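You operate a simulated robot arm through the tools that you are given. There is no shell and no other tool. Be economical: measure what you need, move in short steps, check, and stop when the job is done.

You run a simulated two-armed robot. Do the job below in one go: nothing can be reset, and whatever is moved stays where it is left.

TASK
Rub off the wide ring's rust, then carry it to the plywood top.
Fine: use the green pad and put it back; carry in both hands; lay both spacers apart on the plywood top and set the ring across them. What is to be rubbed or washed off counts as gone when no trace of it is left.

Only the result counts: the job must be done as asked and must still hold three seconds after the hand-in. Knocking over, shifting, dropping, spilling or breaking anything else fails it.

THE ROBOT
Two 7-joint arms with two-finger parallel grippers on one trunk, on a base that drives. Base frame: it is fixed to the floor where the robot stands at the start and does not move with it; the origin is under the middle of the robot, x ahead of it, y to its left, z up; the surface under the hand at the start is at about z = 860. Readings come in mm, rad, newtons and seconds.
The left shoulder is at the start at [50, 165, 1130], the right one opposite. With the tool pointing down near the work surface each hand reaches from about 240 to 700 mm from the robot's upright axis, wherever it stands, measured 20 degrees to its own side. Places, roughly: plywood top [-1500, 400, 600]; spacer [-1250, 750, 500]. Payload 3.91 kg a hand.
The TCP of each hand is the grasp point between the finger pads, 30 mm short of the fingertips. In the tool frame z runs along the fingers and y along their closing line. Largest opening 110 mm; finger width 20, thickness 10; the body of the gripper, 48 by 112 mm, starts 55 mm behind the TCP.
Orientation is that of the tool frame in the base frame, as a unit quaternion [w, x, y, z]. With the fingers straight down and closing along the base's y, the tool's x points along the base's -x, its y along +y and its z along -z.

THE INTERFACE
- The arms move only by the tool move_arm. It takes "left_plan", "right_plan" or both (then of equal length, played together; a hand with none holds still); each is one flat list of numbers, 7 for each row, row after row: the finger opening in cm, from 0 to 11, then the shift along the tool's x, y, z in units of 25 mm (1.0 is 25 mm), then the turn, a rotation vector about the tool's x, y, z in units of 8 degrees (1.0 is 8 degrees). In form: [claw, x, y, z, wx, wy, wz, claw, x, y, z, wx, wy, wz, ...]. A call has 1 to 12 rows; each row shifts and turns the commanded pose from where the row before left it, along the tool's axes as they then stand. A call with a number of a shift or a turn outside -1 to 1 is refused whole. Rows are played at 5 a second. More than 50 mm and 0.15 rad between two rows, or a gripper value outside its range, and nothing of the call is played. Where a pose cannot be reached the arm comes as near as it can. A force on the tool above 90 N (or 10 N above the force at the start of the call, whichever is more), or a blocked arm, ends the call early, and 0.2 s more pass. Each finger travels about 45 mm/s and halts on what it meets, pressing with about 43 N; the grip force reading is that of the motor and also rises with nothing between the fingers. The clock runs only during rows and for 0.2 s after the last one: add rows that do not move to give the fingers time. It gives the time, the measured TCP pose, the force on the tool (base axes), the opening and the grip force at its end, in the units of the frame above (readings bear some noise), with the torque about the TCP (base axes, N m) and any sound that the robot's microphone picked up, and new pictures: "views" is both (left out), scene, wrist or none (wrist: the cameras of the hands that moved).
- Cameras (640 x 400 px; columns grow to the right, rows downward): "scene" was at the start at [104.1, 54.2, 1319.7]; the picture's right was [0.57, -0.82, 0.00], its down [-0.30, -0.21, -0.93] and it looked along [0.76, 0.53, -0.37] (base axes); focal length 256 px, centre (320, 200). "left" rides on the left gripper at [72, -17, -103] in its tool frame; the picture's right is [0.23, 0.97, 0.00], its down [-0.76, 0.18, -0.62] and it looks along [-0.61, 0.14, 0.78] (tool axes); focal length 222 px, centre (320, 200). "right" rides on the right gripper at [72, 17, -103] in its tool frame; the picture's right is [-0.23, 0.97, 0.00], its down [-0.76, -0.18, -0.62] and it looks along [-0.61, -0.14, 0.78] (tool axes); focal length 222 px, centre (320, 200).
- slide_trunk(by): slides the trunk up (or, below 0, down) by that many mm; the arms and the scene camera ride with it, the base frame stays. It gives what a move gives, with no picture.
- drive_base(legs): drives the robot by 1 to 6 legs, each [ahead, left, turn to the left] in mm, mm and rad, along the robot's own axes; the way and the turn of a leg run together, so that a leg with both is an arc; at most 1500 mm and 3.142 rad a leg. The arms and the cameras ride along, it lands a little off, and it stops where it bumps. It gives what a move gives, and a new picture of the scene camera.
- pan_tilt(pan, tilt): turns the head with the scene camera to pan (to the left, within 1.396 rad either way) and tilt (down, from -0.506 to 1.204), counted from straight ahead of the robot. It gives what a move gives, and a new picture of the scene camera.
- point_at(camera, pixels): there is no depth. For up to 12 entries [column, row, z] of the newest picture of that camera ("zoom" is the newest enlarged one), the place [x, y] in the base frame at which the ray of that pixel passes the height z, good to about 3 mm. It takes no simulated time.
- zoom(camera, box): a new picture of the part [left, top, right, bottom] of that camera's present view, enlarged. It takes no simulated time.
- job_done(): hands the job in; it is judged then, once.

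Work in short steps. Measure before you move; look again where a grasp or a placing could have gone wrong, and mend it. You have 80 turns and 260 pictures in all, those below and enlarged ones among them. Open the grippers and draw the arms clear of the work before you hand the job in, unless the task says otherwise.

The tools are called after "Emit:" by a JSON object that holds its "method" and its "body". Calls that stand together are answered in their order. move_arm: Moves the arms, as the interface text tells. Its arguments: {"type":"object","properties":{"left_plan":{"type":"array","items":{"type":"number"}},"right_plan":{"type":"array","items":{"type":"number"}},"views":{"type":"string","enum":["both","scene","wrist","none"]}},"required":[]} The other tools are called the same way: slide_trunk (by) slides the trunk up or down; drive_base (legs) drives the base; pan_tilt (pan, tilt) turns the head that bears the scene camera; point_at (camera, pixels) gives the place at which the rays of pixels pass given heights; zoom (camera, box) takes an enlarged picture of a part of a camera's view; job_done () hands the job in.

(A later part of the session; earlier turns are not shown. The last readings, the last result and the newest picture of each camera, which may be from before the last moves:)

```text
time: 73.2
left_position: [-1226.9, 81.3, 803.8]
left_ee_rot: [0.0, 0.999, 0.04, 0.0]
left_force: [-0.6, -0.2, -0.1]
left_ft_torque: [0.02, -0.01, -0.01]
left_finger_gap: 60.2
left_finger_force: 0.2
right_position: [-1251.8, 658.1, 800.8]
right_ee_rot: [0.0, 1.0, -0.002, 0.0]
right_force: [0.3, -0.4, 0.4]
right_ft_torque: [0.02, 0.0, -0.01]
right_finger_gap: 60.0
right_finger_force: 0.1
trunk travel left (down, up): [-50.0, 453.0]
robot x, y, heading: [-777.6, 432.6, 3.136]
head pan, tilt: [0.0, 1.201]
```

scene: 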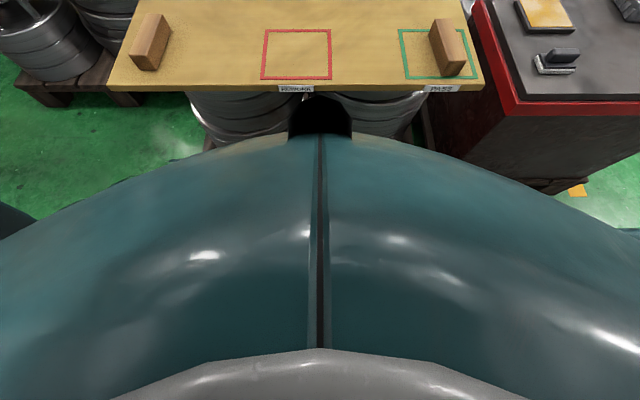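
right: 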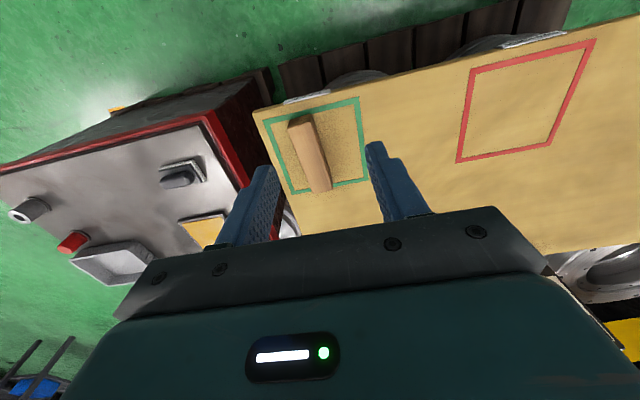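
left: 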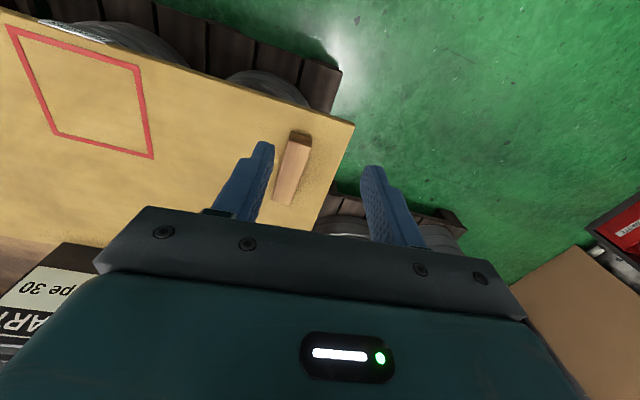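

The trunk front is ~100 mm or more from the board, all right. I lower both hands over the strips to z≈660, aligning yaw.

Emit:
{"method": "move_arm", "body": {"left_plan": [7, -0.81, -0.152, 0.95, 0, 0, 0.15, 7, -0.81, -0.152, 0.95, 0, 0, 0.15, 7, -0.81, -0.152, 0.95, 0, 0, 0.15, 7, -0.81, -0.152, 0.95, 0, 0, 0.15, 7, -0.81, -0.152, 0.95, 0, 0, 0.15, 7, -0.81, -0.152, 0.95, 0, 0, 0.15, 7, 0, 0, 0, 0, 0, 0], "right_plan": [7, -0.548, -0.207, 0.93, 0, 0, -0.065, 7, -0.548, -0.207, 0.93, 0, 0, -0.065, 7, -0.548, -0.207, 0.93, 0, 0, -0.065, 7, -0.548, -0.207, 0.93, 0, 0, -0.065, 7, -0.548, -0.207, 0.93, 0, 0, -0.065, 7, -0.548, -0.207, 0.93, 0, 0, -0.065, 7, 0, 0, 0, 0, 0, 0], "views": "both"}}

Emit:
{"method": "pan_tilt", "body": {"pan": 0.0, "tilt": 0.75}}

```text
time: 74.8
left_position: [-1349.5, 100.9, 659.1]
left_ee_rot: [0.0, 1.0, -0.023, 0.0]
left_force: [0.3, -0.6, -0.4]
left_ft_torque: [-0.02, 0.02, -0.03]
left_finger_gap: 69.8
left_finger_force: 0.1
right_position: [-1332.1, 691.8, 660.6]
right_ee_rot: [-0.001, 1.0, 0.025, 0.0]
right_force: [1.5, 0.6, 0.3]
right_ft_torque: [0.01, -0.04, -0.01]
right_finger_gap: 69.9
right_finger_force: 0.0
trunk travel left (down, up): [-50.0, 453.0]
robot x, y, heading: [-777.8, 431.2, 3.136]
head pan, tilt: [0.0, 1.201]
```

scene: 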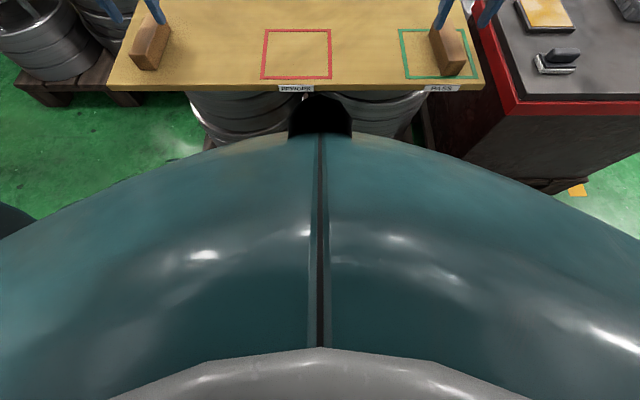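
right: 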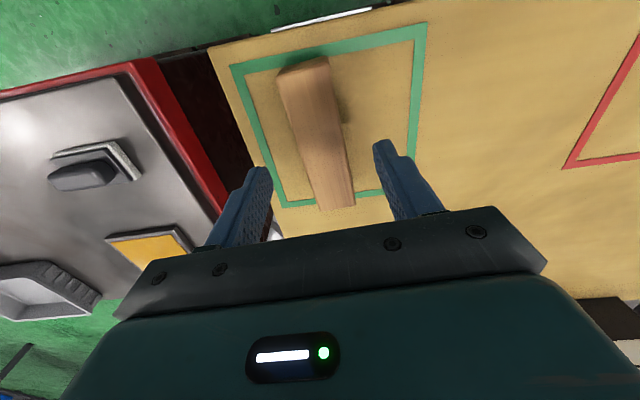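
left: 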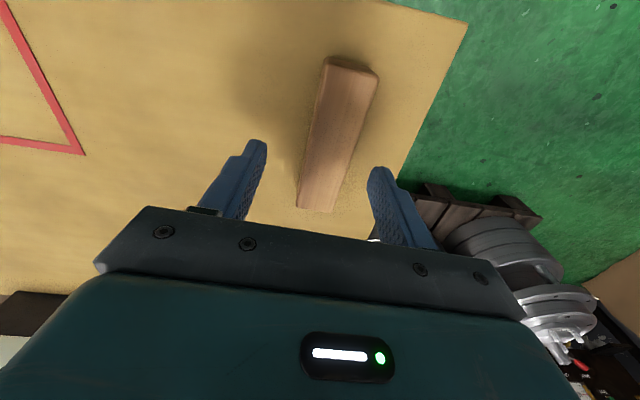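

```text
time: 75.7
left_position: [-1349.7, 101.1, 658.7]
left_ee_rot: [0.0, 1.0, -0.022, 0.0]
left_force: [-0.2, -0.1, -0.1]
left_ft_torque: [-0.01, 0.01, -0.02]
left_finger_gap: 69.9
left_finger_force: 0.1
right_position: [-1331.9, 690.2, 660.7]
right_ee_rot: [0.0, 1.0, 0.025, 0.0]
right_force: [0.3, 0.0, 0.0]
right_ft_torque: [-0.02, -0.03, -0.01]
right_finger_gap: 70.1
right_finger_force: 0.0
trunk travel left (down, up): [-50.0, 453.0]
robot x, y, heading: [-782.6, 433.6, 3.134]
head pan, tilt: [0.0, 0.75]
```

scene: 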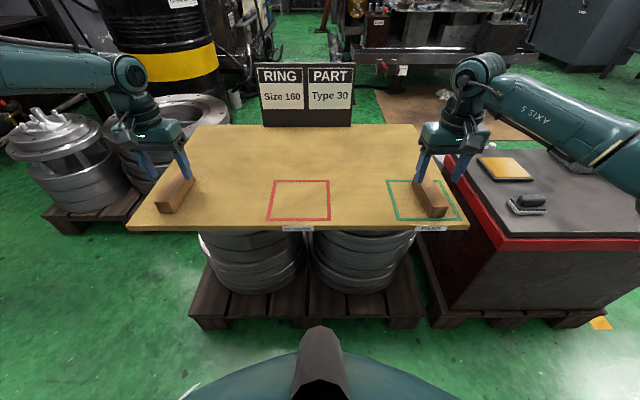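

Emit:
{"method": "point_at", "body": {"camera": "left", "pixels": [[324, 64, 610], [376, 78, 610], [297, 207, 610], [330, 212, 610]]}}

Emit:
{"method": "point_at", "body": {"camera": "right", "pixels": [[279, 73, 610], [328, 60, 610], [321, 210, 610], [355, 204, 610]]}}

```text
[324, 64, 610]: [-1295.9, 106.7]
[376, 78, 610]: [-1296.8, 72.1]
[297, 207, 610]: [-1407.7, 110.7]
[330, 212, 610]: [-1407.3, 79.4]
```

```text
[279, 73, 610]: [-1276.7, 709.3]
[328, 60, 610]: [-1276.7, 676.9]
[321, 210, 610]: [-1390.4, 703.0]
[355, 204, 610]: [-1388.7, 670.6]
```

Strip 1 centre (-1352,92), strip 2 (-1333,690). I correct the left by 9 mm, descend 42 mm and close both.

Emit:
{"method": "move_arm", "body": {"left_plan": [7, 0, 0.36, 0, 0, 0, 0, 7, 0, 0, 0.85, 0, 0, 0, 7, 0, 0, 0.75, 0, 0, 0, 5, 0, 0, 0, 0, 0, 0, 2, 0, 0, 0, 0, 0, 0, 2, 0, 0, 0, 0, 0, 0, 2, 0, 0, 0, 0, 0, 0], "right_plan": [7, 0, 0, 0, 0, 0, 0, 7, 0, 0, 0.85, 0, 0, 0, 7, 0, 0, 0.8, 0, 0, 0, 5, 0, 0, 0, 0, 0, 0, 2, 0, 0, 0, 0, 0, 0, 2, 0, 0, 0, 0, 0, 0, 2, 0, 0, 0, 0, 0, 0], "views": "both"}}

```text
time: 77.3
left_position: [-1348.6, 91.5, 619.1]
left_ee_rot: [0.001, 1.0, -0.024, -0.001]
left_force: [-0.4, -0.5, -0.5]
left_ft_torque: [0.03, 0.04, 0.02]
left_finger_gap: 34.9
left_finger_force: 42.9
right_position: [-1333.8, 689.7, 621.2]
right_ee_rot: [0.001, 1.0, 0.025, 0.0]
right_force: [-0.2, -0.1, -0.3]
right_ft_torque: [-0.03, -0.01, 0.0]
right_finger_gap: 34.9
right_finger_force: 43.0
trunk travel left (down, up): [-50.0, 453.0]
robot x, y, heading: [-778.3, 431.8, 3.14]
head pan, tilt: [0.0, 0.75]
```

scene: 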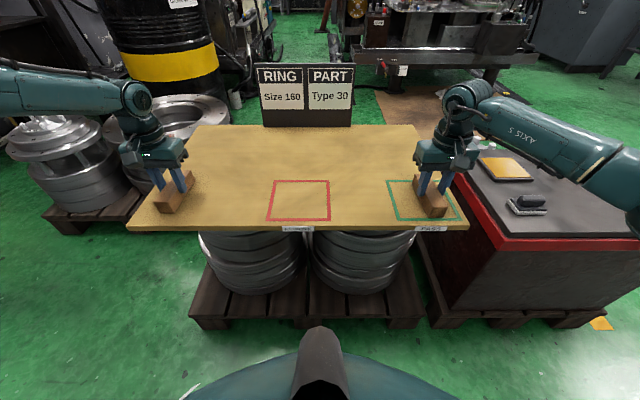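
right: 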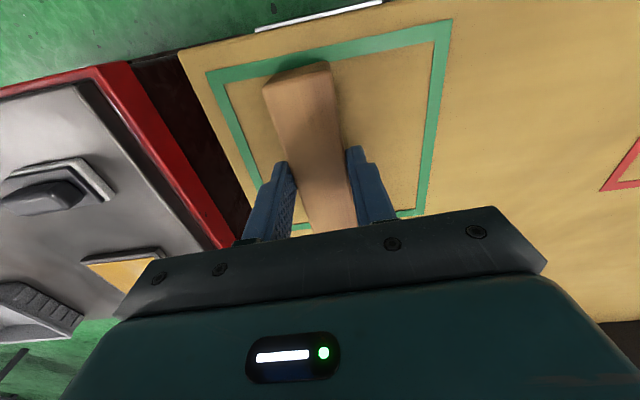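
left: 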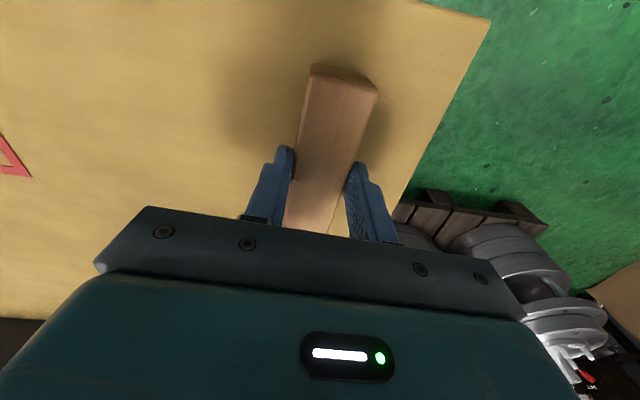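

Both strips gripped (35 mm). I lift 50 mm, draw the hands back 80 mm and drive 80 mm nearer.

Emit:
{"method": "move_arm", "body": {"left_plan": [2, 0, 0, -1, 0, 0, 0, 2, 0, 0, -1, 0, 0, 0, 2, 0.8, 0, 0, 0, 0, 0, 2, 0.8, -0.5, 0, 0, 0, 0, 2, 0.8, -1, 0, 0, 0, 0, 2, 0.8, -1, 0, 0, 0, 0], "right_plan": [2, 0, 0, -1, 0, 0, 0, 2, 0, 0, -1, 0, 0, 0, 2, 0.8, 0, 0, 0, 0, 0, 2, 0.8, 0.5, 0, 0, 0, 0, 2, 0.8, 1, 0, 0, 0, 0, 2, 0.8, 1, 0, 0, 0, 0], "views": "none"}}

Emit:
{"method": "drive_base", "body": {"legs": [[80, 30, 0]]}}

```text
time: 78.7
left_position: [-1267.6, 150.5, 668.5]
left_ee_rot: [0.0, 1.0, -0.022, 0.0]
left_force: [-0.4, 0.1, -1.3]
left_ft_torque: [-0.03, -0.03, 0.0]
left_finger_gap: 34.9
left_finger_force: 42.9
right_position: [-1249.1, 628.8, 673.4]
right_ee_rot: [0.0, 1.0, 0.025, 0.0]
right_force: [0.9, 1.4, -0.4]
right_ft_torque: [0.02, -0.03, -0.04]
right_finger_gap: 34.9
right_finger_force: 43.5
trunk travel left (down, up): [-50.0, 453.0]
robot x, y, heading: [-775.9, 435.7, 3.141]
head pan, tilt: [0.0, 0.75]
```

```text
time: 79.8
left_position: [-1349.3, 121.6, 668.7]
left_ee_rot: [0.0, 1.0, -0.023, 0.0]
left_force: [-0.8, 0.9, -0.1]
left_ft_torque: [-0.01, -0.01, 0.0]
left_finger_gap: 35.1
left_finger_force: 43.1
right_position: [-1331.1, 600.7, 672.2]
right_ee_rot: [0.0, 1.0, 0.026, 0.0]
right_force: [0.4, -0.1, -1.0]
right_ft_torque: [-0.04, 0.03, 0.0]
right_finger_gap: 35.1
right_finger_force: 43.4
trunk travel left (down, up): [-50.0, 453.0]
robot x, y, heading: [-864.1, 404.5, 3.136]
head pan, tilt: [0.0, 0.75]
```

scene: 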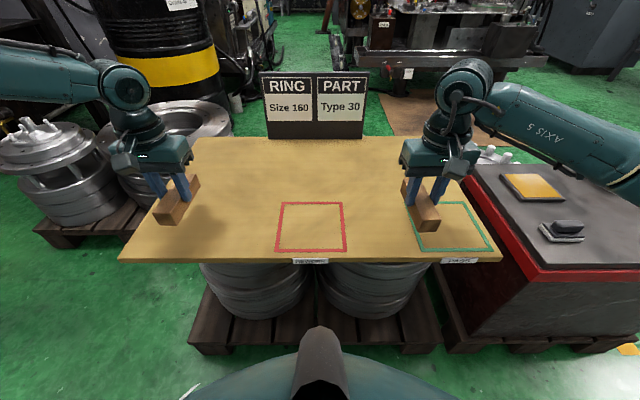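

No bump; robot at (-864,404). I bring the strips to y 297 and 511 at x≈-1383, squaring their yaw, still 50 mm up.

Emit:
{"method": "move_arm", "body": {"left_plan": [2, -0.205, -0.868, 0, 0, 0, 0, 2, -0.205, -0.868, 0, 0, 0, 0, 2, -0.205, -0.868, 0, 0, 0, 0, 2, -0.205, -0.868, 0, 0, 0, 0, 2, -0.205, -0.868, 0, 0, 0, 0, 2, -0.205, -0.868, 0, 0, 0, 0, 2, -0.205, -0.868, 0, 0, 0, 0, 2, -0.205, -0.868, 0, 0, 0, 0, 2, 0, 0, 0, 0, 0, -0.33, 2, 0, 0, 0, 0, 0, 0], "right_plan": [2, -0.2925, 0.436, 0, 0, 0, 0, 2, -0.2925, 0.436, 0, 0, 0, 0, 2, -0.2925, 0.436, 0, 0, 0, 0, 2, -0.2925, 0.436, 0, 0, 0, 0, 2, -0.2925, 0.436, 0, 0, 0, 0, 2, -0.2925, 0.436, 0, 0, 0, 0, 2, -0.2925, 0.436, 0, 0, 0, 0, 2, -0.2925, 0.436, 0, 0, 0, 0, 2, 0, 0, 0, 0, 0, 0.36, 2, 0, 0, 0, 0, 0, 0], "views": "scene"}}

```text
time: 82.0
left_position: [-1345.9, 253.1, 682.1]
left_ee_rot: [0.0, 1.0, 0.0, -0.001]
left_force: [0.5, 0.6, 0.0]
left_ft_torque: [0.01, 0.02, -0.04]
left_finger_gap: 35.0
left_finger_force: 43.1
left hand out of reach, approached as far as the arm can: row 6, 7, 8
right_position: [-1385.3, 510.3, 671.3]
right_ee_rot: [0.0, 1.0, -0.001, 0.0]
right_force: [-0.7, 0.4, -0.8]
right_ft_torque: [-0.01, 0.01, 0.0]
right_finger_gap: 34.7
right_finger_force: 42.8
trunk travel left (down, up): [-50.0, 453.0]
robot x, y, heading: [-862.2, 405.5, 3.137]
head pan, tilt: [0.0, 0.75]
```

scene: 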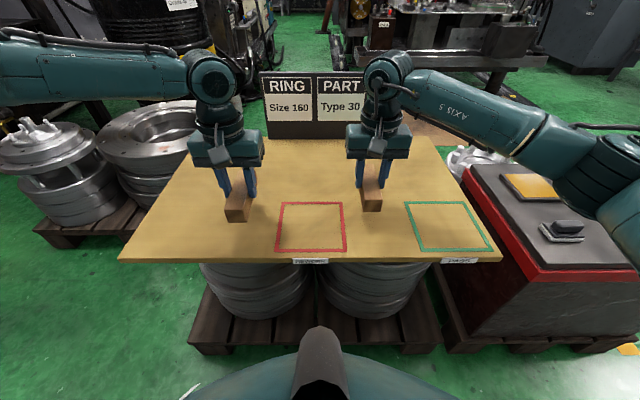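

The left arm hits a joint limit there, but the right is in place. I set the right strip down (50 mm), release and rise.

Emit:
{"method": "move_arm", "body": {"right_plan": [2, 0, 0, 1, 0, 0, 0, 2, 0, 0, 0.7, 0, 0, 0, 2, 0, 0, 0.27, 0, 0, 0, 2, 0, 0, 0.04, 0, 0, 0, 4.5, 0, 0, 0, 0, 0, 0, 6, 0, 0, 0, 0, 0, 0, 6, 0, 0, 0, 0, 0, 0, 6, 0, 0, -1, 0, 0, 0, 6, 0, 0, -1, 0, 0, 0, 6, 0, 0, -1, 0, 0, 0, 6, 0, 0, -1, 0, 0, 0], "views": "both"}}

```text
time: 84.4
left_position: [-1346.8, 252.3, 680.7]
left_ee_rot: [0.0, 1.0, 0.0, 0.0]
left_force: [0.5, 0.6, -0.1]
left_ft_torque: [0.01, -0.03, 0.02]
left_finger_gap: 34.9
left_finger_force: 42.8
right_position: [-1385.2, 511.3, 722.9]
right_ee_rot: [0.0, 1.0, 0.0, -0.001]
right_force: [0.4, 0.2, -0.1]
right_ft_torque: [0.0, -0.03, 0.0]
right_finger_gap: 59.9
right_finger_force: 0.1
trunk travel left (down, up): [-50.0, 453.0]
robot x, y, heading: [-860.4, 403.0, 3.135]
head pan, tilt: [0.0, 0.75]
```

scene: 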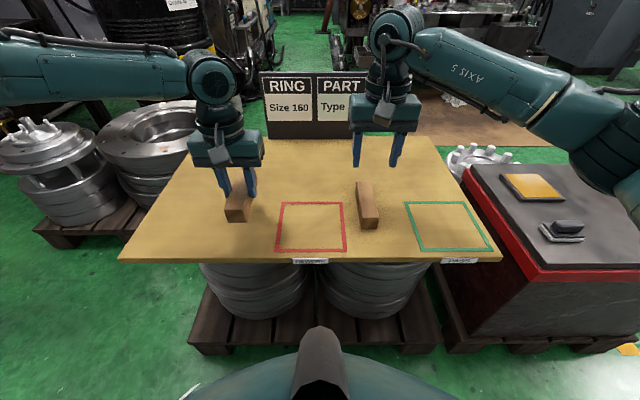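
right: 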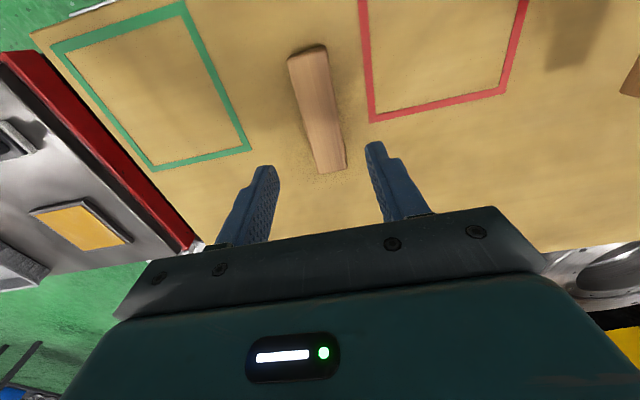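

I try to free the left arm: pull it in, move it inward near the body, then reach out again; the right hand goes aside.

Emit:
{"method": "move_arm", "body": {"left_plan": [2, 1, 0, -0.3, 0, 0, 0, 2, 1, 0, -0.3, 0, 0, 0, 2, 1, 0, 0, 0, 0, 0, 2, 1, 0, 0, 0, 0, 0, 2, 1, 0, 0, 0, 0, 0, 2, 0.5, -1, 0, 0, 0, 0, 2, 0.5, -1, 0, 0, 0, 0, 2, 0, -1, 0, 0, 0, 0, 2, 0, -1, 0, 0, 0, 0, 2, 0, -1, 0, 0, 0, 0], "right_plan": [6, 0.5, -1, -0.5, 0, 0, 0, 6, 0.5, -1, -0.5, 0, 0, 0, 6, 0.5, -1, -0.5, 0, 0, 0, 6, 0.5, -1, 0, 0, 0, 0, 6, 0.5, -1, 0, 0, 0, 0, 6, 0.5, -1, 0, 0, 0, 0, 6, 0.5, 0, 0, 0, 0, 0, 6, 0, 0, 0, 0, 0, 0, 6, 0, 0, 0, 0, 0, 0, 6, 0, 0, 0, 0, 0, 0], "views": "scene"}}

```text
time: 86.6
left_position: [-1193.6, 318.6, 698.9]
left_ee_rot: [-0.001, 1.0, 0.0, 0.0]
left_force: [0.2, -0.2, -1.3]
left_ft_torque: [-0.01, 0.0, 0.02]
left_finger_gap: 35.1
left_finger_force: 43.0
left hand out of reach, approached as far as the arm can: row 8, 9, 10
right_position: [-1298.1, 659.7, 760.2]
right_ee_rot: [0.0, 1.0, 0.0, 0.0]
right_force: [-0.5, -0.3, 0.0]
right_ft_torque: [0.03, -0.04, 0.02]
right_finger_gap: 59.7
right_finger_force: 0.0
trunk travel left (down, up): [-50.0, 453.0]
robot x, y, heading: [-860.7, 399.8, 3.14]
head pan, tilt: [0.0, 0.75]
```

scene: 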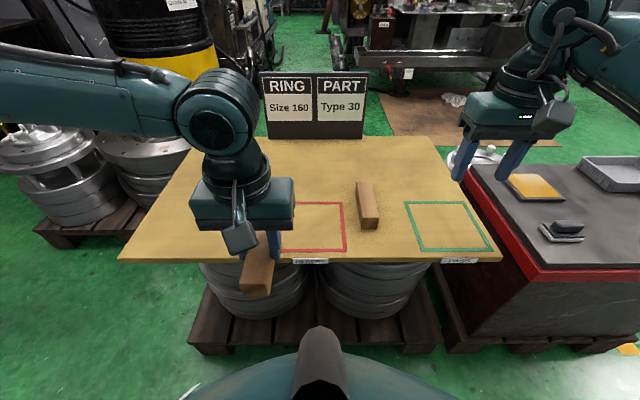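

The limit is the left wrist's turn; farther outward it is free. I drive 105 mm right so the left target lies outward.

Emit:
{"method": "drive_base", "body": {"legs": [[0, -105, 0]]}}

Emit:
{"method": "move_arm", "body": {"left_plan": [2, 0, 1, 0, 0, 0, 0, 2, 0, 1, 0, 0, 0, 0, 2, 0, 1, 0, 0, 0, 0, 2, 0, 1, 0, 0, 0, 0, 2, -1, 0, 0, 0, 0, 0, 2, -1, 0, 0, 0, 0, 0, 2, -1, 0, 0, 0, 0, 0, 2, -1, 0, 0, 0, 0, 0, 2, -1, 0, 0, 0, 0, 0, 2, -1, 0, 0, 0, 0, 0, 2, 0, 0, 0, 0, 0, 0], "views": "scene"}}

```text
time: 88.2
left_position: [-1193.9, 426.0, 699.0]
left_ee_rot: [0.0, 1.0, 0.0, 0.0]
left_force: [-0.2, -0.4, 0.1]
left_ft_torque: [-0.03, 0.01, 0.03]
left_finger_gap: 35.0
left_finger_force: 43.1
right_position: [-1298.2, 767.0, 759.3]
right_ee_rot: [0.0, 1.0, 0.0, -0.001]
right_force: [-0.6, 0.2, 0.7]
right_ft_torque: [0.0, 0.04, 0.02]
right_finger_gap: 59.9
right_finger_force: 0.0
trunk travel left (down, up): [-50.0, 453.0]
robot x, y, heading: [-859.9, 508.9, 3.138]
head pan, tilt: [0.0, 0.75]
```

scene: 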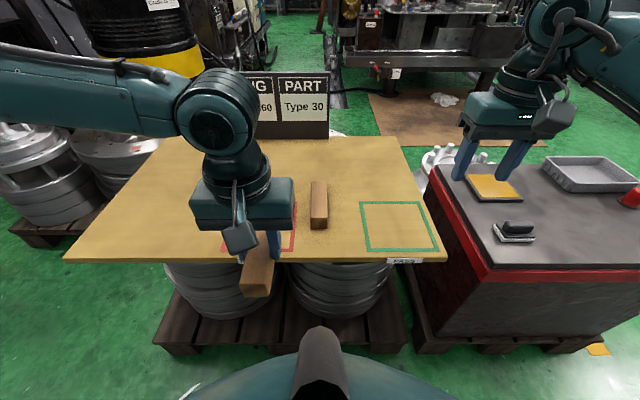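

```text
time: 90.6
left_position: [-1342.8, 325.3, 696.8]
left_ee_rot: [0.0, 1.0, 0.001, 0.0]
left_force: [1.0, -0.4, -1.3]
left_ft_torque: [0.01, 0.01, 0.02]
left_finger_gap: 35.0
left_finger_force: 43.1
right_position: [-1297.6, 766.7, 759.9]
right_ee_rot: [0.0, 1.0, 0.0, 0.0]
right_force: [0.9, 0.2, -0.2]
right_ft_torque: [-0.02, -0.02, 0.02]
right_finger_gap: 59.9
right_finger_force: 0.0
trunk travel left (down, up): [-50.0, 453.0]
robot x, y, heading: [-862.2, 512.1, 3.137]
head pan, tilt: [0.0, 0.75]
```

scene: 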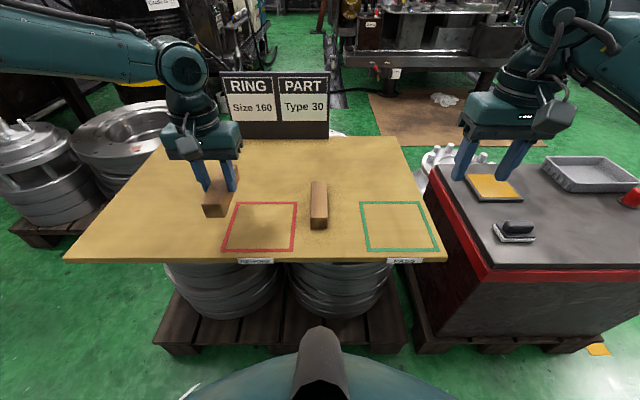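

Emit:
{"method": "move_arm", "body": {"left_plan": [2, -0.79, 0.57, 0, 0, 0, 0, 2, -0.79, 0.57, 0, 0, 0, 0, 2, 0, 0, 1, 0, 0, 0, 2, 0, 0, 1, 0, 0, 0, 2, 0, 0, 0.7, 0, 0, 0, 2, 0, 0, 0.3, 0, 0, 0, 2, 0, 0, 0, 0, 0, 0], "views": "scene"}}

```text
time: 92.2
left_position: [-1382.3, 295.6, 623.3]
left_ee_rot: [-0.001, 1.0, 0.001, -0.001]
left_force: [0.4, 0.9, -1.3]
left_ft_torque: [0.03, 0.0, -0.01]
left_finger_gap: 35.2
left_finger_force: 42.8
right_position: [-1297.6, 766.7, 759.6]
right_ee_rot: [0.001, 1.0, 0.0, -0.001]
right_force: [-0.2, -0.3, 0.4]
right_ft_torque: [-0.01, 0.01, 0.02]
right_finger_gap: 60.2
right_finger_force: 0.1
trunk travel left (down, up): [-50.0, 453.0]
robot x, y, heading: [-861.6, 512.6, 3.141]
head pan, tilt: [0.0, 0.75]
```

scene: 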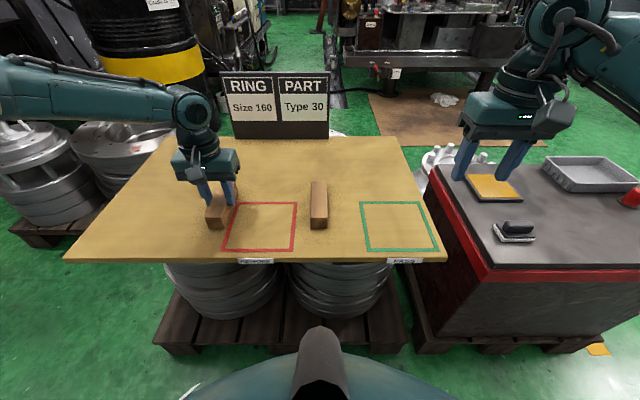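

Nearly down (≈4 mm). I lower it to touch, release and rise, then check the spacing.

Emit:
{"method": "move_arm", "body": {"left_plan": [2, 0, 0, 0.12, 0, 0, 0, 2, 0, 0, 0.07, 0, 0, 0, 4.5, 0, 0, 0, 0, 0, 0, 6, 0, 0, 0, 0, 0, 0, 6, 0, 0, 0, 0, 0, 0, 6, 0, 0, -1, 0, 0, 0, 6, 0, 0, -1, 0, 0, 0, 6, 0, 0, -1, 0, 0, 0, 6, 0, 0, -1, 0, 0, 0, 6, 0, 0, -1, 0, 0, 0, 6, 1, 0, -1, 0, 0, 0], "views": "both"}}

Emit:
{"method": "zoom", "body": {"camera": "scene", "box": [150, 140, 390, 290]}}

```text
time: 94.6
left_position: [-1356.1, 296.3, 770.9]
left_ee_rot: [-0.001, 1.0, 0.002, 0.001]
left_force: [-0.8, 0.2, -0.1]
left_ft_torque: [0.0, 0.0, 0.03]
left_finger_gap: 59.8
left_finger_force: 0.1
right_position: [-1299.3, 766.0, 758.8]
right_ee_rot: [0.001, 1.0, 0.0, 0.0]
right_force: [-1.1, 0.0, -0.4]
right_ft_torque: [0.01, -0.03, 0.01]
right_finger_gap: 60.0
right_finger_force: 0.1
trunk travel left (down, up): [-50.0, 453.0]
robot x, y, heading: [-856.6, 515.7, 3.137]
head pan, tilt: [0.0, 0.75]
```

scene: 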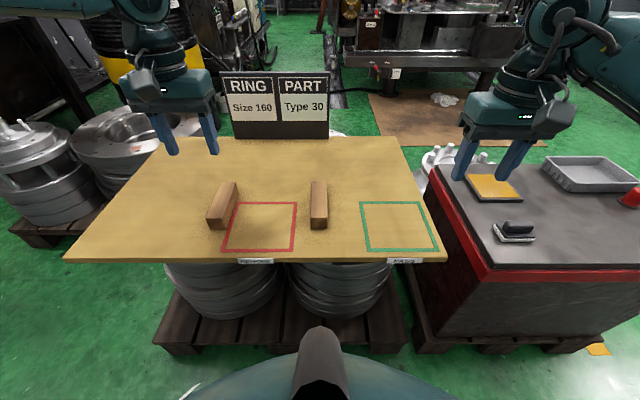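
left: 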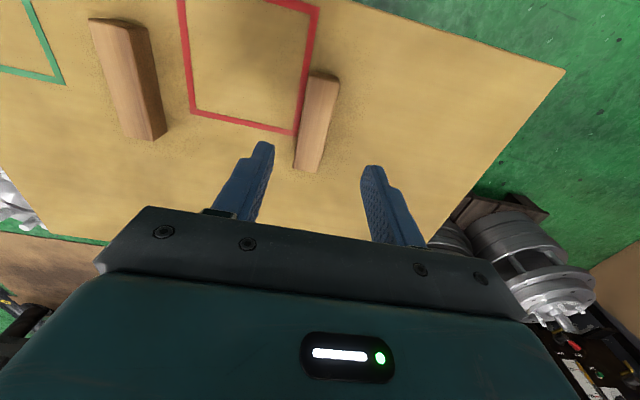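

```text
2.67 times, centred on (270, 215) of scene
```

zoom: 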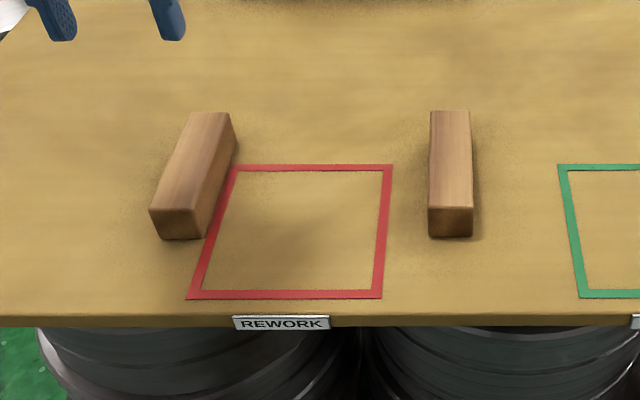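

Strips stand at ≈(-1385,296) and (-1385,511); the ring shall go to (-1385,403). I retract, raise the trunk, and back out toward the bench.

Emit:
{"method": "move_arm", "body": {"left_plan": [6, 1, 0, -0.5, 0, 0, 0, 6, 1, 0, -0.5, 0, 0, 0, 6, 1, 0, -0.5, 0, 0, 0, 6, 1, 0, -0.5, 0, 0, 0, 6, 1, 0, -0.5, 0, 0, 0, 6, 1, 0, 0, 0, 0, 0, 6, 1, 0, 0, 0, 0, 0], "right_plan": [6, 1, 0, -0.5, 0, 0, 0, 6, 1, 0, -0.5, 0, 0, 0, 6, 1, 0, -0.5, 0, 0, 0, 6, 1, 0, -0.5, 0, 0, 0, 6, 1, 0, -0.5, 0, 0, 0, 6, 0, 0, 0, 0, 0, 0, 6, 0, 0, 0, 0, 0, 0], "views": "none"}}

Emit:
{"method": "slide_trunk", "body": {"by": 250}}

Emit:
{"method": "drive_base", "body": {"legs": [[-500, 0, 0], [0, 0, -3.138]]}}

```text
time: 96.2
left_position: [-1180.2, 294.4, 830.8]
left_ee_rot: [0.0, 1.0, 0.002, 0.0]
left_force: [-1.2, -0.1, -0.7]
left_ft_torque: [-0.02, -0.03, -0.02]
left_finger_gap: 60.1
left_finger_force: 0.0
right_position: [-1171.9, 766.0, 822.1]
right_ee_rot: [0.0, 1.0, 0.0, 0.0]
right_force: [-0.6, -0.8, -0.6]
right_ft_torque: [0.01, -0.01, 0.03]
right_finger_gap: 60.2
right_finger_force: 0.1
trunk travel left (down, up): [-50.0, 453.0]
robot x, y, heading: [-861.5, 513.6, 3.136]
head pan, tilt: [0.0, 0.75]
```

```text
time: 98.7
left_position: [-1180.8, 294.8, 1080.5]
left_ee_rot: [-0.001, 1.0, 0.001, 0.0]
left_force: [0.2, 0.6, 0.0]
left_ft_torque: [-0.02, 0.0, 0.02]
left_finger_gap: 59.9
left_finger_force: 0.1
right_position: [-1173.2, 765.2, 1072.3]
right_ee_rot: [-0.001, 1.0, 0.001, 0.0]
right_force: [-0.2, 0.3, 0.2]
right_ft_torque: [-0.04, 0.02, -0.02]
right_finger_gap: 60.0
right_finger_force: 0.0
trunk travel left (down, up): [-300.0, 203.0]
robot x, y, heading: [-854.7, 509.1, 3.141]
head pan, tilt: [0.0, 0.75]
```

```text
time: 109.2
left_position: [-16.4, 730.3, 1079.8]
left_ee_rot: [0.0, -0.004, 1.0, -0.001]
left_force: [-0.3, -0.7, -0.1]
left_ft_torque: [-0.02, 0.01, 0.01]
left_finger_gap: 59.7
left_finger_force: 0.1
right_position: [-23.1, 260.0, 1072.1]
right_ee_rot: [-0.001, -0.002, 1.0, 0.0]
right_force: [-0.4, 0.3, 0.5]
right_ft_torque: [-0.03, 0.01, 0.0]
right_finger_gap: 59.8
right_finger_force: 0.2
trunk travel left (down, up): [-300.0, 203.0]
robot x, y, heading: [-338.4, 510.3, -0.003]
head pan, tilt: [0.0, 0.75]
```

scene: 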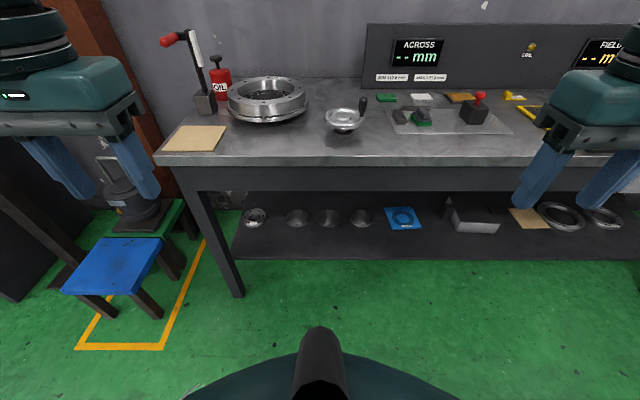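

Emit:
{"method": "point_at", "body": {"camera": "scene", "pixels": [[62, 292, 400], [133, 294, 400], [160, 240, 400], [150, 318, 0], [160, 348, 0], [300, 166, 860], [157, 166, 860], [240, 296, 0], [228, 98, 930], [307, 98, 930], [267, 121, 886], [368, 98, 950]]}}

Emit:
{"method": "zoom", "body": {"camera": "scene", "box": [150, 30, 390, 180]}}

```text
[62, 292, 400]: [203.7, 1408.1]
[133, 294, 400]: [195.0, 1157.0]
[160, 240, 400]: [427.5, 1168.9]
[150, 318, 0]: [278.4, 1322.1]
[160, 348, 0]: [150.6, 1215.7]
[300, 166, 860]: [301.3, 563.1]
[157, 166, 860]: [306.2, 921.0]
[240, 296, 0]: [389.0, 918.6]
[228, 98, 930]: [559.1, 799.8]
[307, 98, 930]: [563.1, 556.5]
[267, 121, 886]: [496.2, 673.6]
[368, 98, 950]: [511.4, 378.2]
```

```text
2.67 times, centred on (270, 105) of scene
```

zoom: 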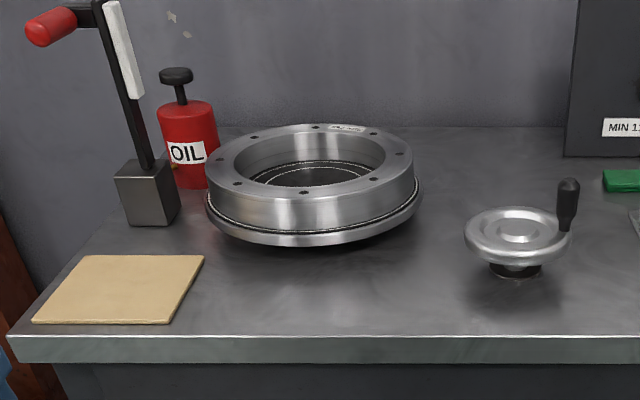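

Bench edge is at x≈305, so the base can come to about x 25. I drive there and view the ring from closer.

Emit:
{"method": "drive_base", "body": {"legs": [[360, 85, 0]]}}

Emit:
{"method": "pan_tilt", "body": {"pan": 0.2, "tilt": 0.75}}

Emit:
{"method": "zoom", "body": {"camera": "scene", "box": [190, 80, 430, 230]}}

```text
time: 111.5
left_position: [348.7, 813.7, 1079.8]
left_ee_rot: [0.0, 0.0, 1.0, -0.001]
left_force: [-0.3, 0.5, -0.5]
left_ft_torque: [0.04, -0.03, -0.02]
left_finger_gap: 59.9
left_finger_force: 0.1
right_position: [338.8, 342.8, 1072.5]
right_ee_rot: [0.0, 0.0, 1.0, 0.0]
right_force: [-0.6, -0.3, -1.1]
right_ft_torque: [0.0, 0.01, 0.02]
right_finger_gap: 59.9
right_finger_force: 0.0
trunk travel left (down, up): [-300.0, 203.0]
robot x, y, heading: [25.3, 600.0, -0.003]
head pan, tilt: [0.0, 0.75]
```

scene: 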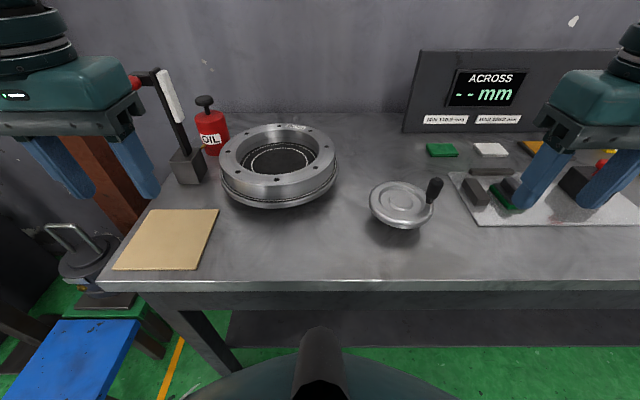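

```text
time: 112.3
left_position: [347.6, 813.9, 1080.6]
left_ee_rot: [0.002, 0.0, 1.0, 0.0]
left_force: [0.8, 0.7, -0.2]
left_ft_torque: [-0.01, 0.0, -0.02]
left_finger_gap: 59.9
left_finger_force: 0.1
right_position: [338.4, 343.4, 1072.2]
right_ee_rot: [0.0, 0.0, 1.0, -0.001]
right_force: [0.4, -0.3, 0.9]
right_ft_torque: [0.03, 0.05, 0.02]
right_finger_gap: 60.3
right_finger_force: 0.0
trunk travel left (down, up): [-300.0, 203.0]
robot x, y, heading: [28.4, 595.8, -0.003]
head pan, tilt: [0.201, 0.75]
```

scene: 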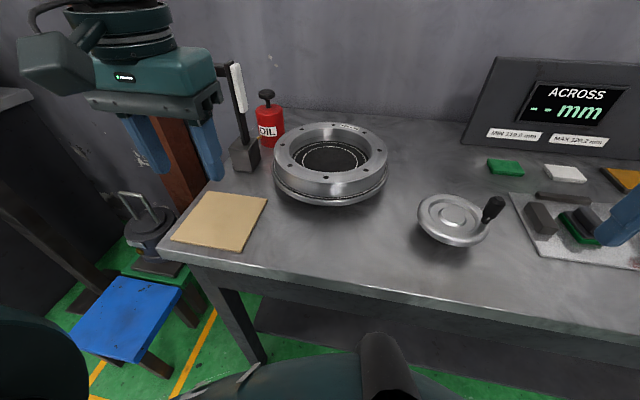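

```text
2.67 times, centred on (310, 155) of scene
```

zoom: 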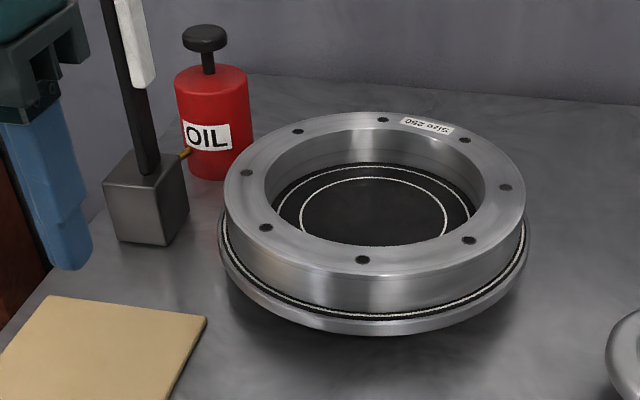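

Emit:
{"method": "point_at", "body": {"camera": "zoom", "pixels": [[223, 195, 932], [526, 190, 932], [370, 277, 932], [375, 112, 932], [265, 190, 932], [485, 195, 932], [370, 247, 932], [378, 128, 932], [265, 227, 932], [465, 140, 932], [468, 240, 932], [298, 131, 932]]}}

Emit:
{"method": "point_at", "body": {"camera": "zoom", "pixels": [[362, 259, 932], [383, 119, 932], [505, 187, 932], [247, 173, 932], [145, 240, 860], [188, 215, 860], [180, 165, 860], [248, 150, 860], [215, 180, 860], [130, 0, 1000], [205, 45, 960]]}}

```text
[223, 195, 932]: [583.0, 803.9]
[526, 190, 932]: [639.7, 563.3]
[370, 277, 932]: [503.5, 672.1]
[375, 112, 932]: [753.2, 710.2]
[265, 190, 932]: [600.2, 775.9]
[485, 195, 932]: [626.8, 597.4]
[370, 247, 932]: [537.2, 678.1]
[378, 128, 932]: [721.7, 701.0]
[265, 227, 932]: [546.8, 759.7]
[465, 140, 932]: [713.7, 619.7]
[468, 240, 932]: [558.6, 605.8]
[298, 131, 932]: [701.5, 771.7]
```

```text
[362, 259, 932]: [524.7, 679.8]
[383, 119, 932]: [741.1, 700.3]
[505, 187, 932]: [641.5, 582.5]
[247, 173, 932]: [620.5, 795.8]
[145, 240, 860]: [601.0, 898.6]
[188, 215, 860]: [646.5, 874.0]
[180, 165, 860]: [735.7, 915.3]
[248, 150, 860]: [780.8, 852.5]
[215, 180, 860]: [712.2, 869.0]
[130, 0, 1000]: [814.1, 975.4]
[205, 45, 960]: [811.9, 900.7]
```

Ring centre (631,690), wall R 92–126, mid R 109. I bring both hands above the wall at left (631,799) and right (631,581), z≈1000.

Emit:
{"method": "move_arm", "body": {"left_plan": [8, -0.943, -0.05, 0.267, 0, 0, 0, 8, -0.943, -0.05, 0.267, 0, 0, 0, 8, -0.943, -0.05, 0.267, 0, 0, 0, 8, -0.943, -0.05, 0.267, 0, 0, 0, 8, -0.943, -0.05, 0.267, 0, 0, 0, 8, -0.943, -0.05, 0.267, 0, 0, 0, 8, -0.943, -0.05, 0.267, 0, 0, 0, 8, -0.943, -0.05, 0.267, 0, 0, 0, 8, -0.943, -0.05, 0.267, 0, 0, 0, 8, -0.943, -0.05, 0.267, 0, 0, 0, 8, -0.943, -0.05, 0.267, 0, 0, 0, 8, -0.943, -0.05, 0.267, 0, 0, 0], "right_plan": [8, -0.975, 0.793, 0.24, 0, 0, 0, 8, -0.975, 0.793, 0.24, 0, 0, 0, 8, -0.975, 0.793, 0.24, 0, 0, 0, 8, -0.975, 0.793, 0.24, 0, 0, 0, 8, -0.975, 0.793, 0.24, 0, 0, 0, 8, -0.975, 0.793, 0.24, 0, 0, 0, 8, -0.975, 0.793, 0.24, 0, 0, 0, 8, -0.975, 0.793, 0.24, 0, 0, 0, 8, -0.975, 0.793, 0.24, 0, 0, 0, 8, -0.975, 0.793, 0.24, 0, 0, 0, 8, -0.975, 0.793, 0.24, 0, 0, 0, 8, -0.975, 0.793, 0.24, 0, 0, 0], "views": "both"}}

```text
time: 114.9
left_position: [587.5, 828.6, 998.4]
left_ee_rot: [0.002, -0.001, 1.0, -0.002]
left_force: [-0.5, -0.3, -0.2]
left_ft_torque: [0.0, -0.01, 0.0]
left_finger_gap: 79.9
left_finger_force: 0.0
left hand out of reach, approached as far as the arm can: row 10, 11, 12
right_position: [629.7, 583.8, 1000.5]
right_ee_rot: [0.001, -0.001, 1.0, 0.0]
right_force: [-0.3, -0.6, -0.5]
right_ft_torque: [-0.01, 0.01, -0.01]
right_finger_gap: 80.3
right_finger_force: 0.0
trunk travel left (down, up): [-300.0, 203.0]
robot x, y, heading: [26.1, 596.4, -0.007]
head pan, tilt: [0.201, 0.75]
```

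scene: 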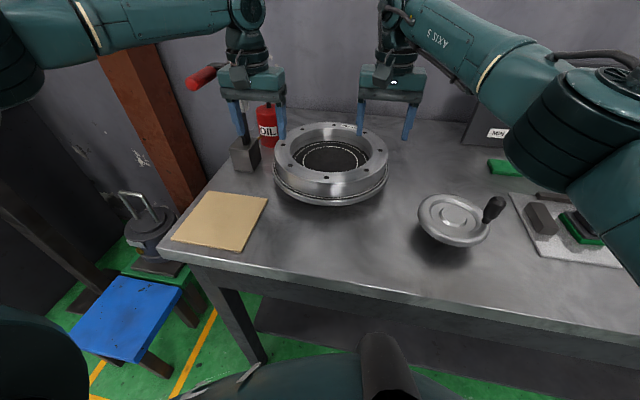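
right: 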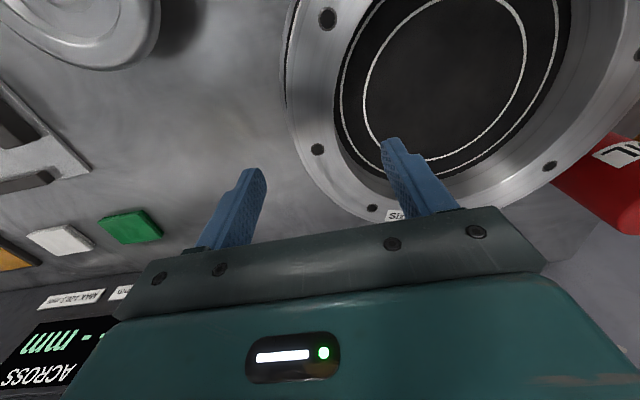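
left: 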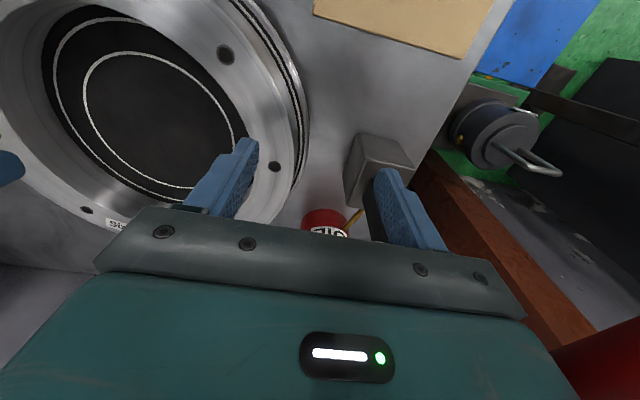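

Right is in place, left is limited at (587,829). I test whether turning the left tool clockwise frees the wrist.

Emit:
{"method": "move_arm", "body": {"left_plan": [8, 0, 0, -0.5, 0, 0, 1, 8, 0, 0, 0, 0, 0, 1, 8, 0, 0, 0, 0, 0, 1, 8, -0.65, -0.15, 0, 0, 0, 0, 8, -0.65, -0.15, 0, 0, 0, 0, 8, -0.65, -0.15, 0, 0, 0, 0, 8, 0, 0, 0, 0, 0, 0], "views": "scene"}}

```text
time: 115.6
left_position: [572.3, 829.8, 1007.6]
left_ee_rot: [-0.015, 0.158, 0.987, -0.001]
left_force: [-37.4, -0.7, 0.2]
left_ft_torque: [-0.06, -3.26, 1.68]
left_finger_gap: 79.8
left_finger_force: 0.1
right_position: [625.4, 583.7, 1002.8]
right_ee_rot: [0.003, -0.002, 1.0, 0.001]
right_force: [0.1, -0.6, 0.4]
right_ft_torque: [0.03, 0.01, 0.05]
right_finger_gap: 79.8
right_finger_force: 0.0
trunk travel left (down, up): [-300.0, 203.0]
robot x, y, heading: [24.1, 598.9, 0.001]
head pan, tilt: [0.201, 0.75]
stopped in row 3 (left hand): the force on the tool passed its limit at 98 N (the readings are from after the stop); the commanded pose is now the measured one
```

scene: 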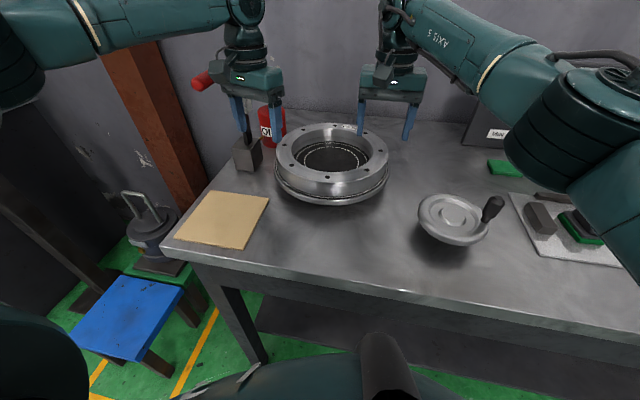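

The turning hand touched the lever beside the oil can. I back the left hand off and look at the lever.

Emit:
{"method": "move_arm", "body": {"left_plan": [8, 0.6, 0, 0, 0, 0, 0, 8, 1, 0, 0, 0, 0, 0, 8, 1, 0, 0, 0, 0, 0, 8, 1, 0, 0, 0, 0, 0, 8, 0, 0, 0, 0, 0, 0], "views": "both"}}

Emit:
{"method": "zoom", "body": {"camera": "scene", "box": [160, 50, 330, 180]}}

```text
time: 116.8
left_position: [493.0, 858.5, 1007.1]
left_ee_rot: [-0.014, 0.158, 0.987, 0.0]
left_force: [0.0, 0.4, 0.3]
left_ft_torque: [0.01, 0.01, -0.01]
left_finger_gap: 80.4
left_finger_force: 0.0
right_position: [630.8, 583.2, 998.9]
right_ee_rot: [0.001, -0.002, 1.0, -0.001]
right_force: [-0.4, 0.0, 0.7]
right_ft_torque: [0.01, 0.04, 0.03]
right_finger_gap: 79.7
right_finger_force: 0.0
trunk travel left (down, up): [-300.0, 203.0]
robot x, y, heading: [27.6, 596.7, -0.0]
head pan, tilt: [0.201, 0.75]
```

scene: 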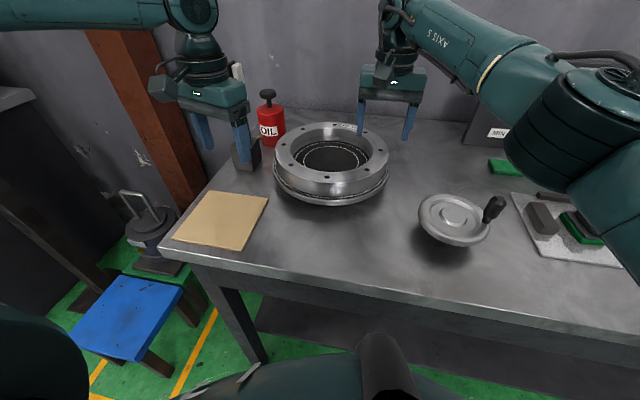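
left: 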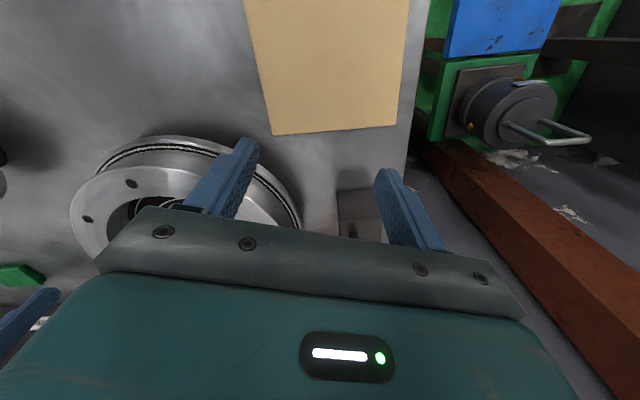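

```text
3.08 times, centred on (245, 115) of scene
```

zoom: 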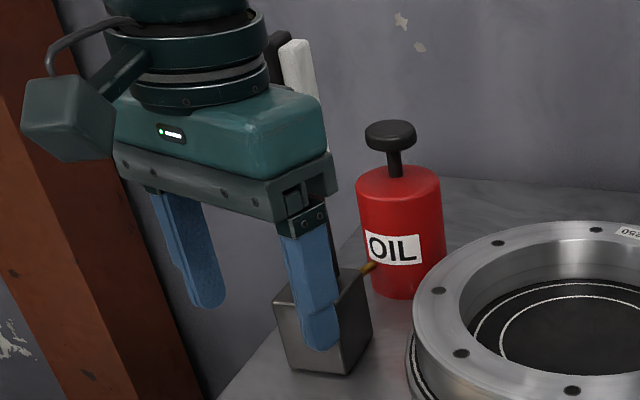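

The lever block appears in place. In free air I test if the clockwise-turned left hand can come further inward.

Emit:
{"method": "move_arm", "body": {"left_plan": [8, -0.31, -0.95, 0, 0, 0, 0, 8, -0.31, -0.95, 0, 0, 0, 0, 8, -0.31, -0.95, 0, 0, 0, 0, 8, -0.31, -0.95, 0, 0, 0, 0, 8, -0.31, -0.95, 0, 0, 0, 0, 8, -0.31, -0.95, 0, 0, 0, 0], "views": "none"}}

Emit:
{"method": "zoom", "body": {"camera": "scene", "box": [160, 50, 330, 180]}}

```text
time: 118.2
left_position: [479.7, 726.6, 1007.8]
left_ee_rot: [-0.013, 0.16, 0.987, -0.001]
left_force: [-0.1, -0.9, 0.1]
left_ft_torque: [0.0, 0.01, -0.01]
left_finger_gap: 79.9
left_finger_force: 0.1
left hand out of reach, approached as far as the arm can: row 6
right_position: [630.2, 584.0, 998.8]
right_ee_rot: [0.001, -0.001, 1.0, 0.0]
right_force: [0.2, 0.2, 0.6]
right_ft_torque: [0.07, 0.02, 0.02]
right_finger_gap: 80.0
right_finger_force: 0.1
trunk travel left (down, up): [-300.0, 203.0]
robot x, y, heading: [27.6, 598.7, 0.002]
head pan, tilt: [0.201, 0.75]
```

```text
3.08 times, centred on (245, 115) of scene
```

zoom: 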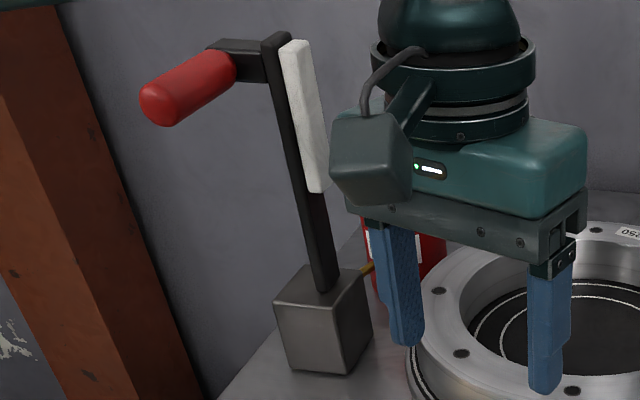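

The lever is unharmed. Yaw isn't the limit, so I shift the robot 62 mm right to give the left hand its outward zone; I first straighten the left hand.

Emit:
{"method": "move_arm", "body": {"left_plan": [8, 0.5, 0.3, 0, 0, -0.19, -0.8, 8, 0.5, 0.3, 0, 0, 0, -0.8, 8, 0, 0, 0, 0, 0, -0.72], "views": "none"}}

Emit:
{"method": "drive_base", "body": {"legs": [[15, -62, 0]]}}

```text
time: 119.0
left_position: [461.1, 748.5, 1008.0]
left_ee_rot: [-0.001, -0.003, 1.0, -0.002]
left_force: [0.4, 0.2, -0.1]
left_ft_torque: [-0.01, 0.01, 0.01]
left_finger_gap: 80.0
left_finger_force: 0.1
right_position: [629.4, 584.3, 1000.2]
right_ee_rot: [0.002, -0.002, 1.0, 0.0]
right_force: [1.4, -0.7, 0.4]
right_ft_torque: [0.0, 0.0, 0.0]
right_finger_gap: 79.9
right_finger_force: 0.0
trunk travel left (down, up): [-300.0, 203.0]
robot x, y, heading: [25.5, 597.5, -0.005]
head pan, tilt: [0.201, 0.75]
```

```text
time: 120.2
left_position: [475.8, 684.2, 1007.6]
left_ee_rot: [-0.001, -0.003, 1.0, -0.001]
left_force: [-0.1, 0.3, -0.2]
left_ft_torque: [-0.01, 0.0, -0.02]
left_finger_gap: 80.0
left_finger_force: 0.1
right_position: [645.1, 521.7, 999.9]
right_ee_rot: [0.001, -0.002, 1.0, 0.0]
right_force: [0.7, -1.2, 0.3]
right_ft_torque: [0.03, -0.02, 0.0]
right_finger_gap: 80.1
right_finger_force: 0.0
trunk travel left (down, up): [-300.0, 203.0]
robot x, y, heading: [37.1, 540.7, -0.003]
head pan, tilt: [0.201, 0.75]
```

scene: 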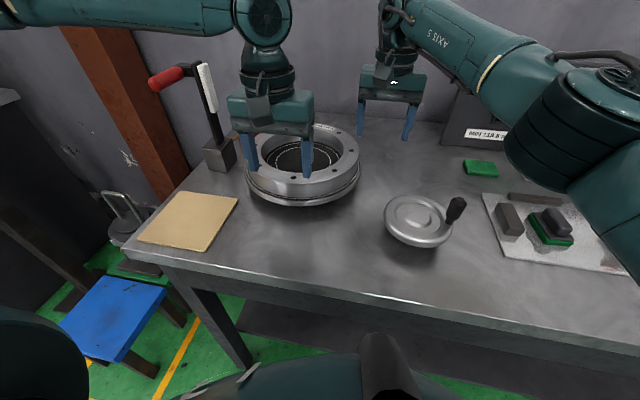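

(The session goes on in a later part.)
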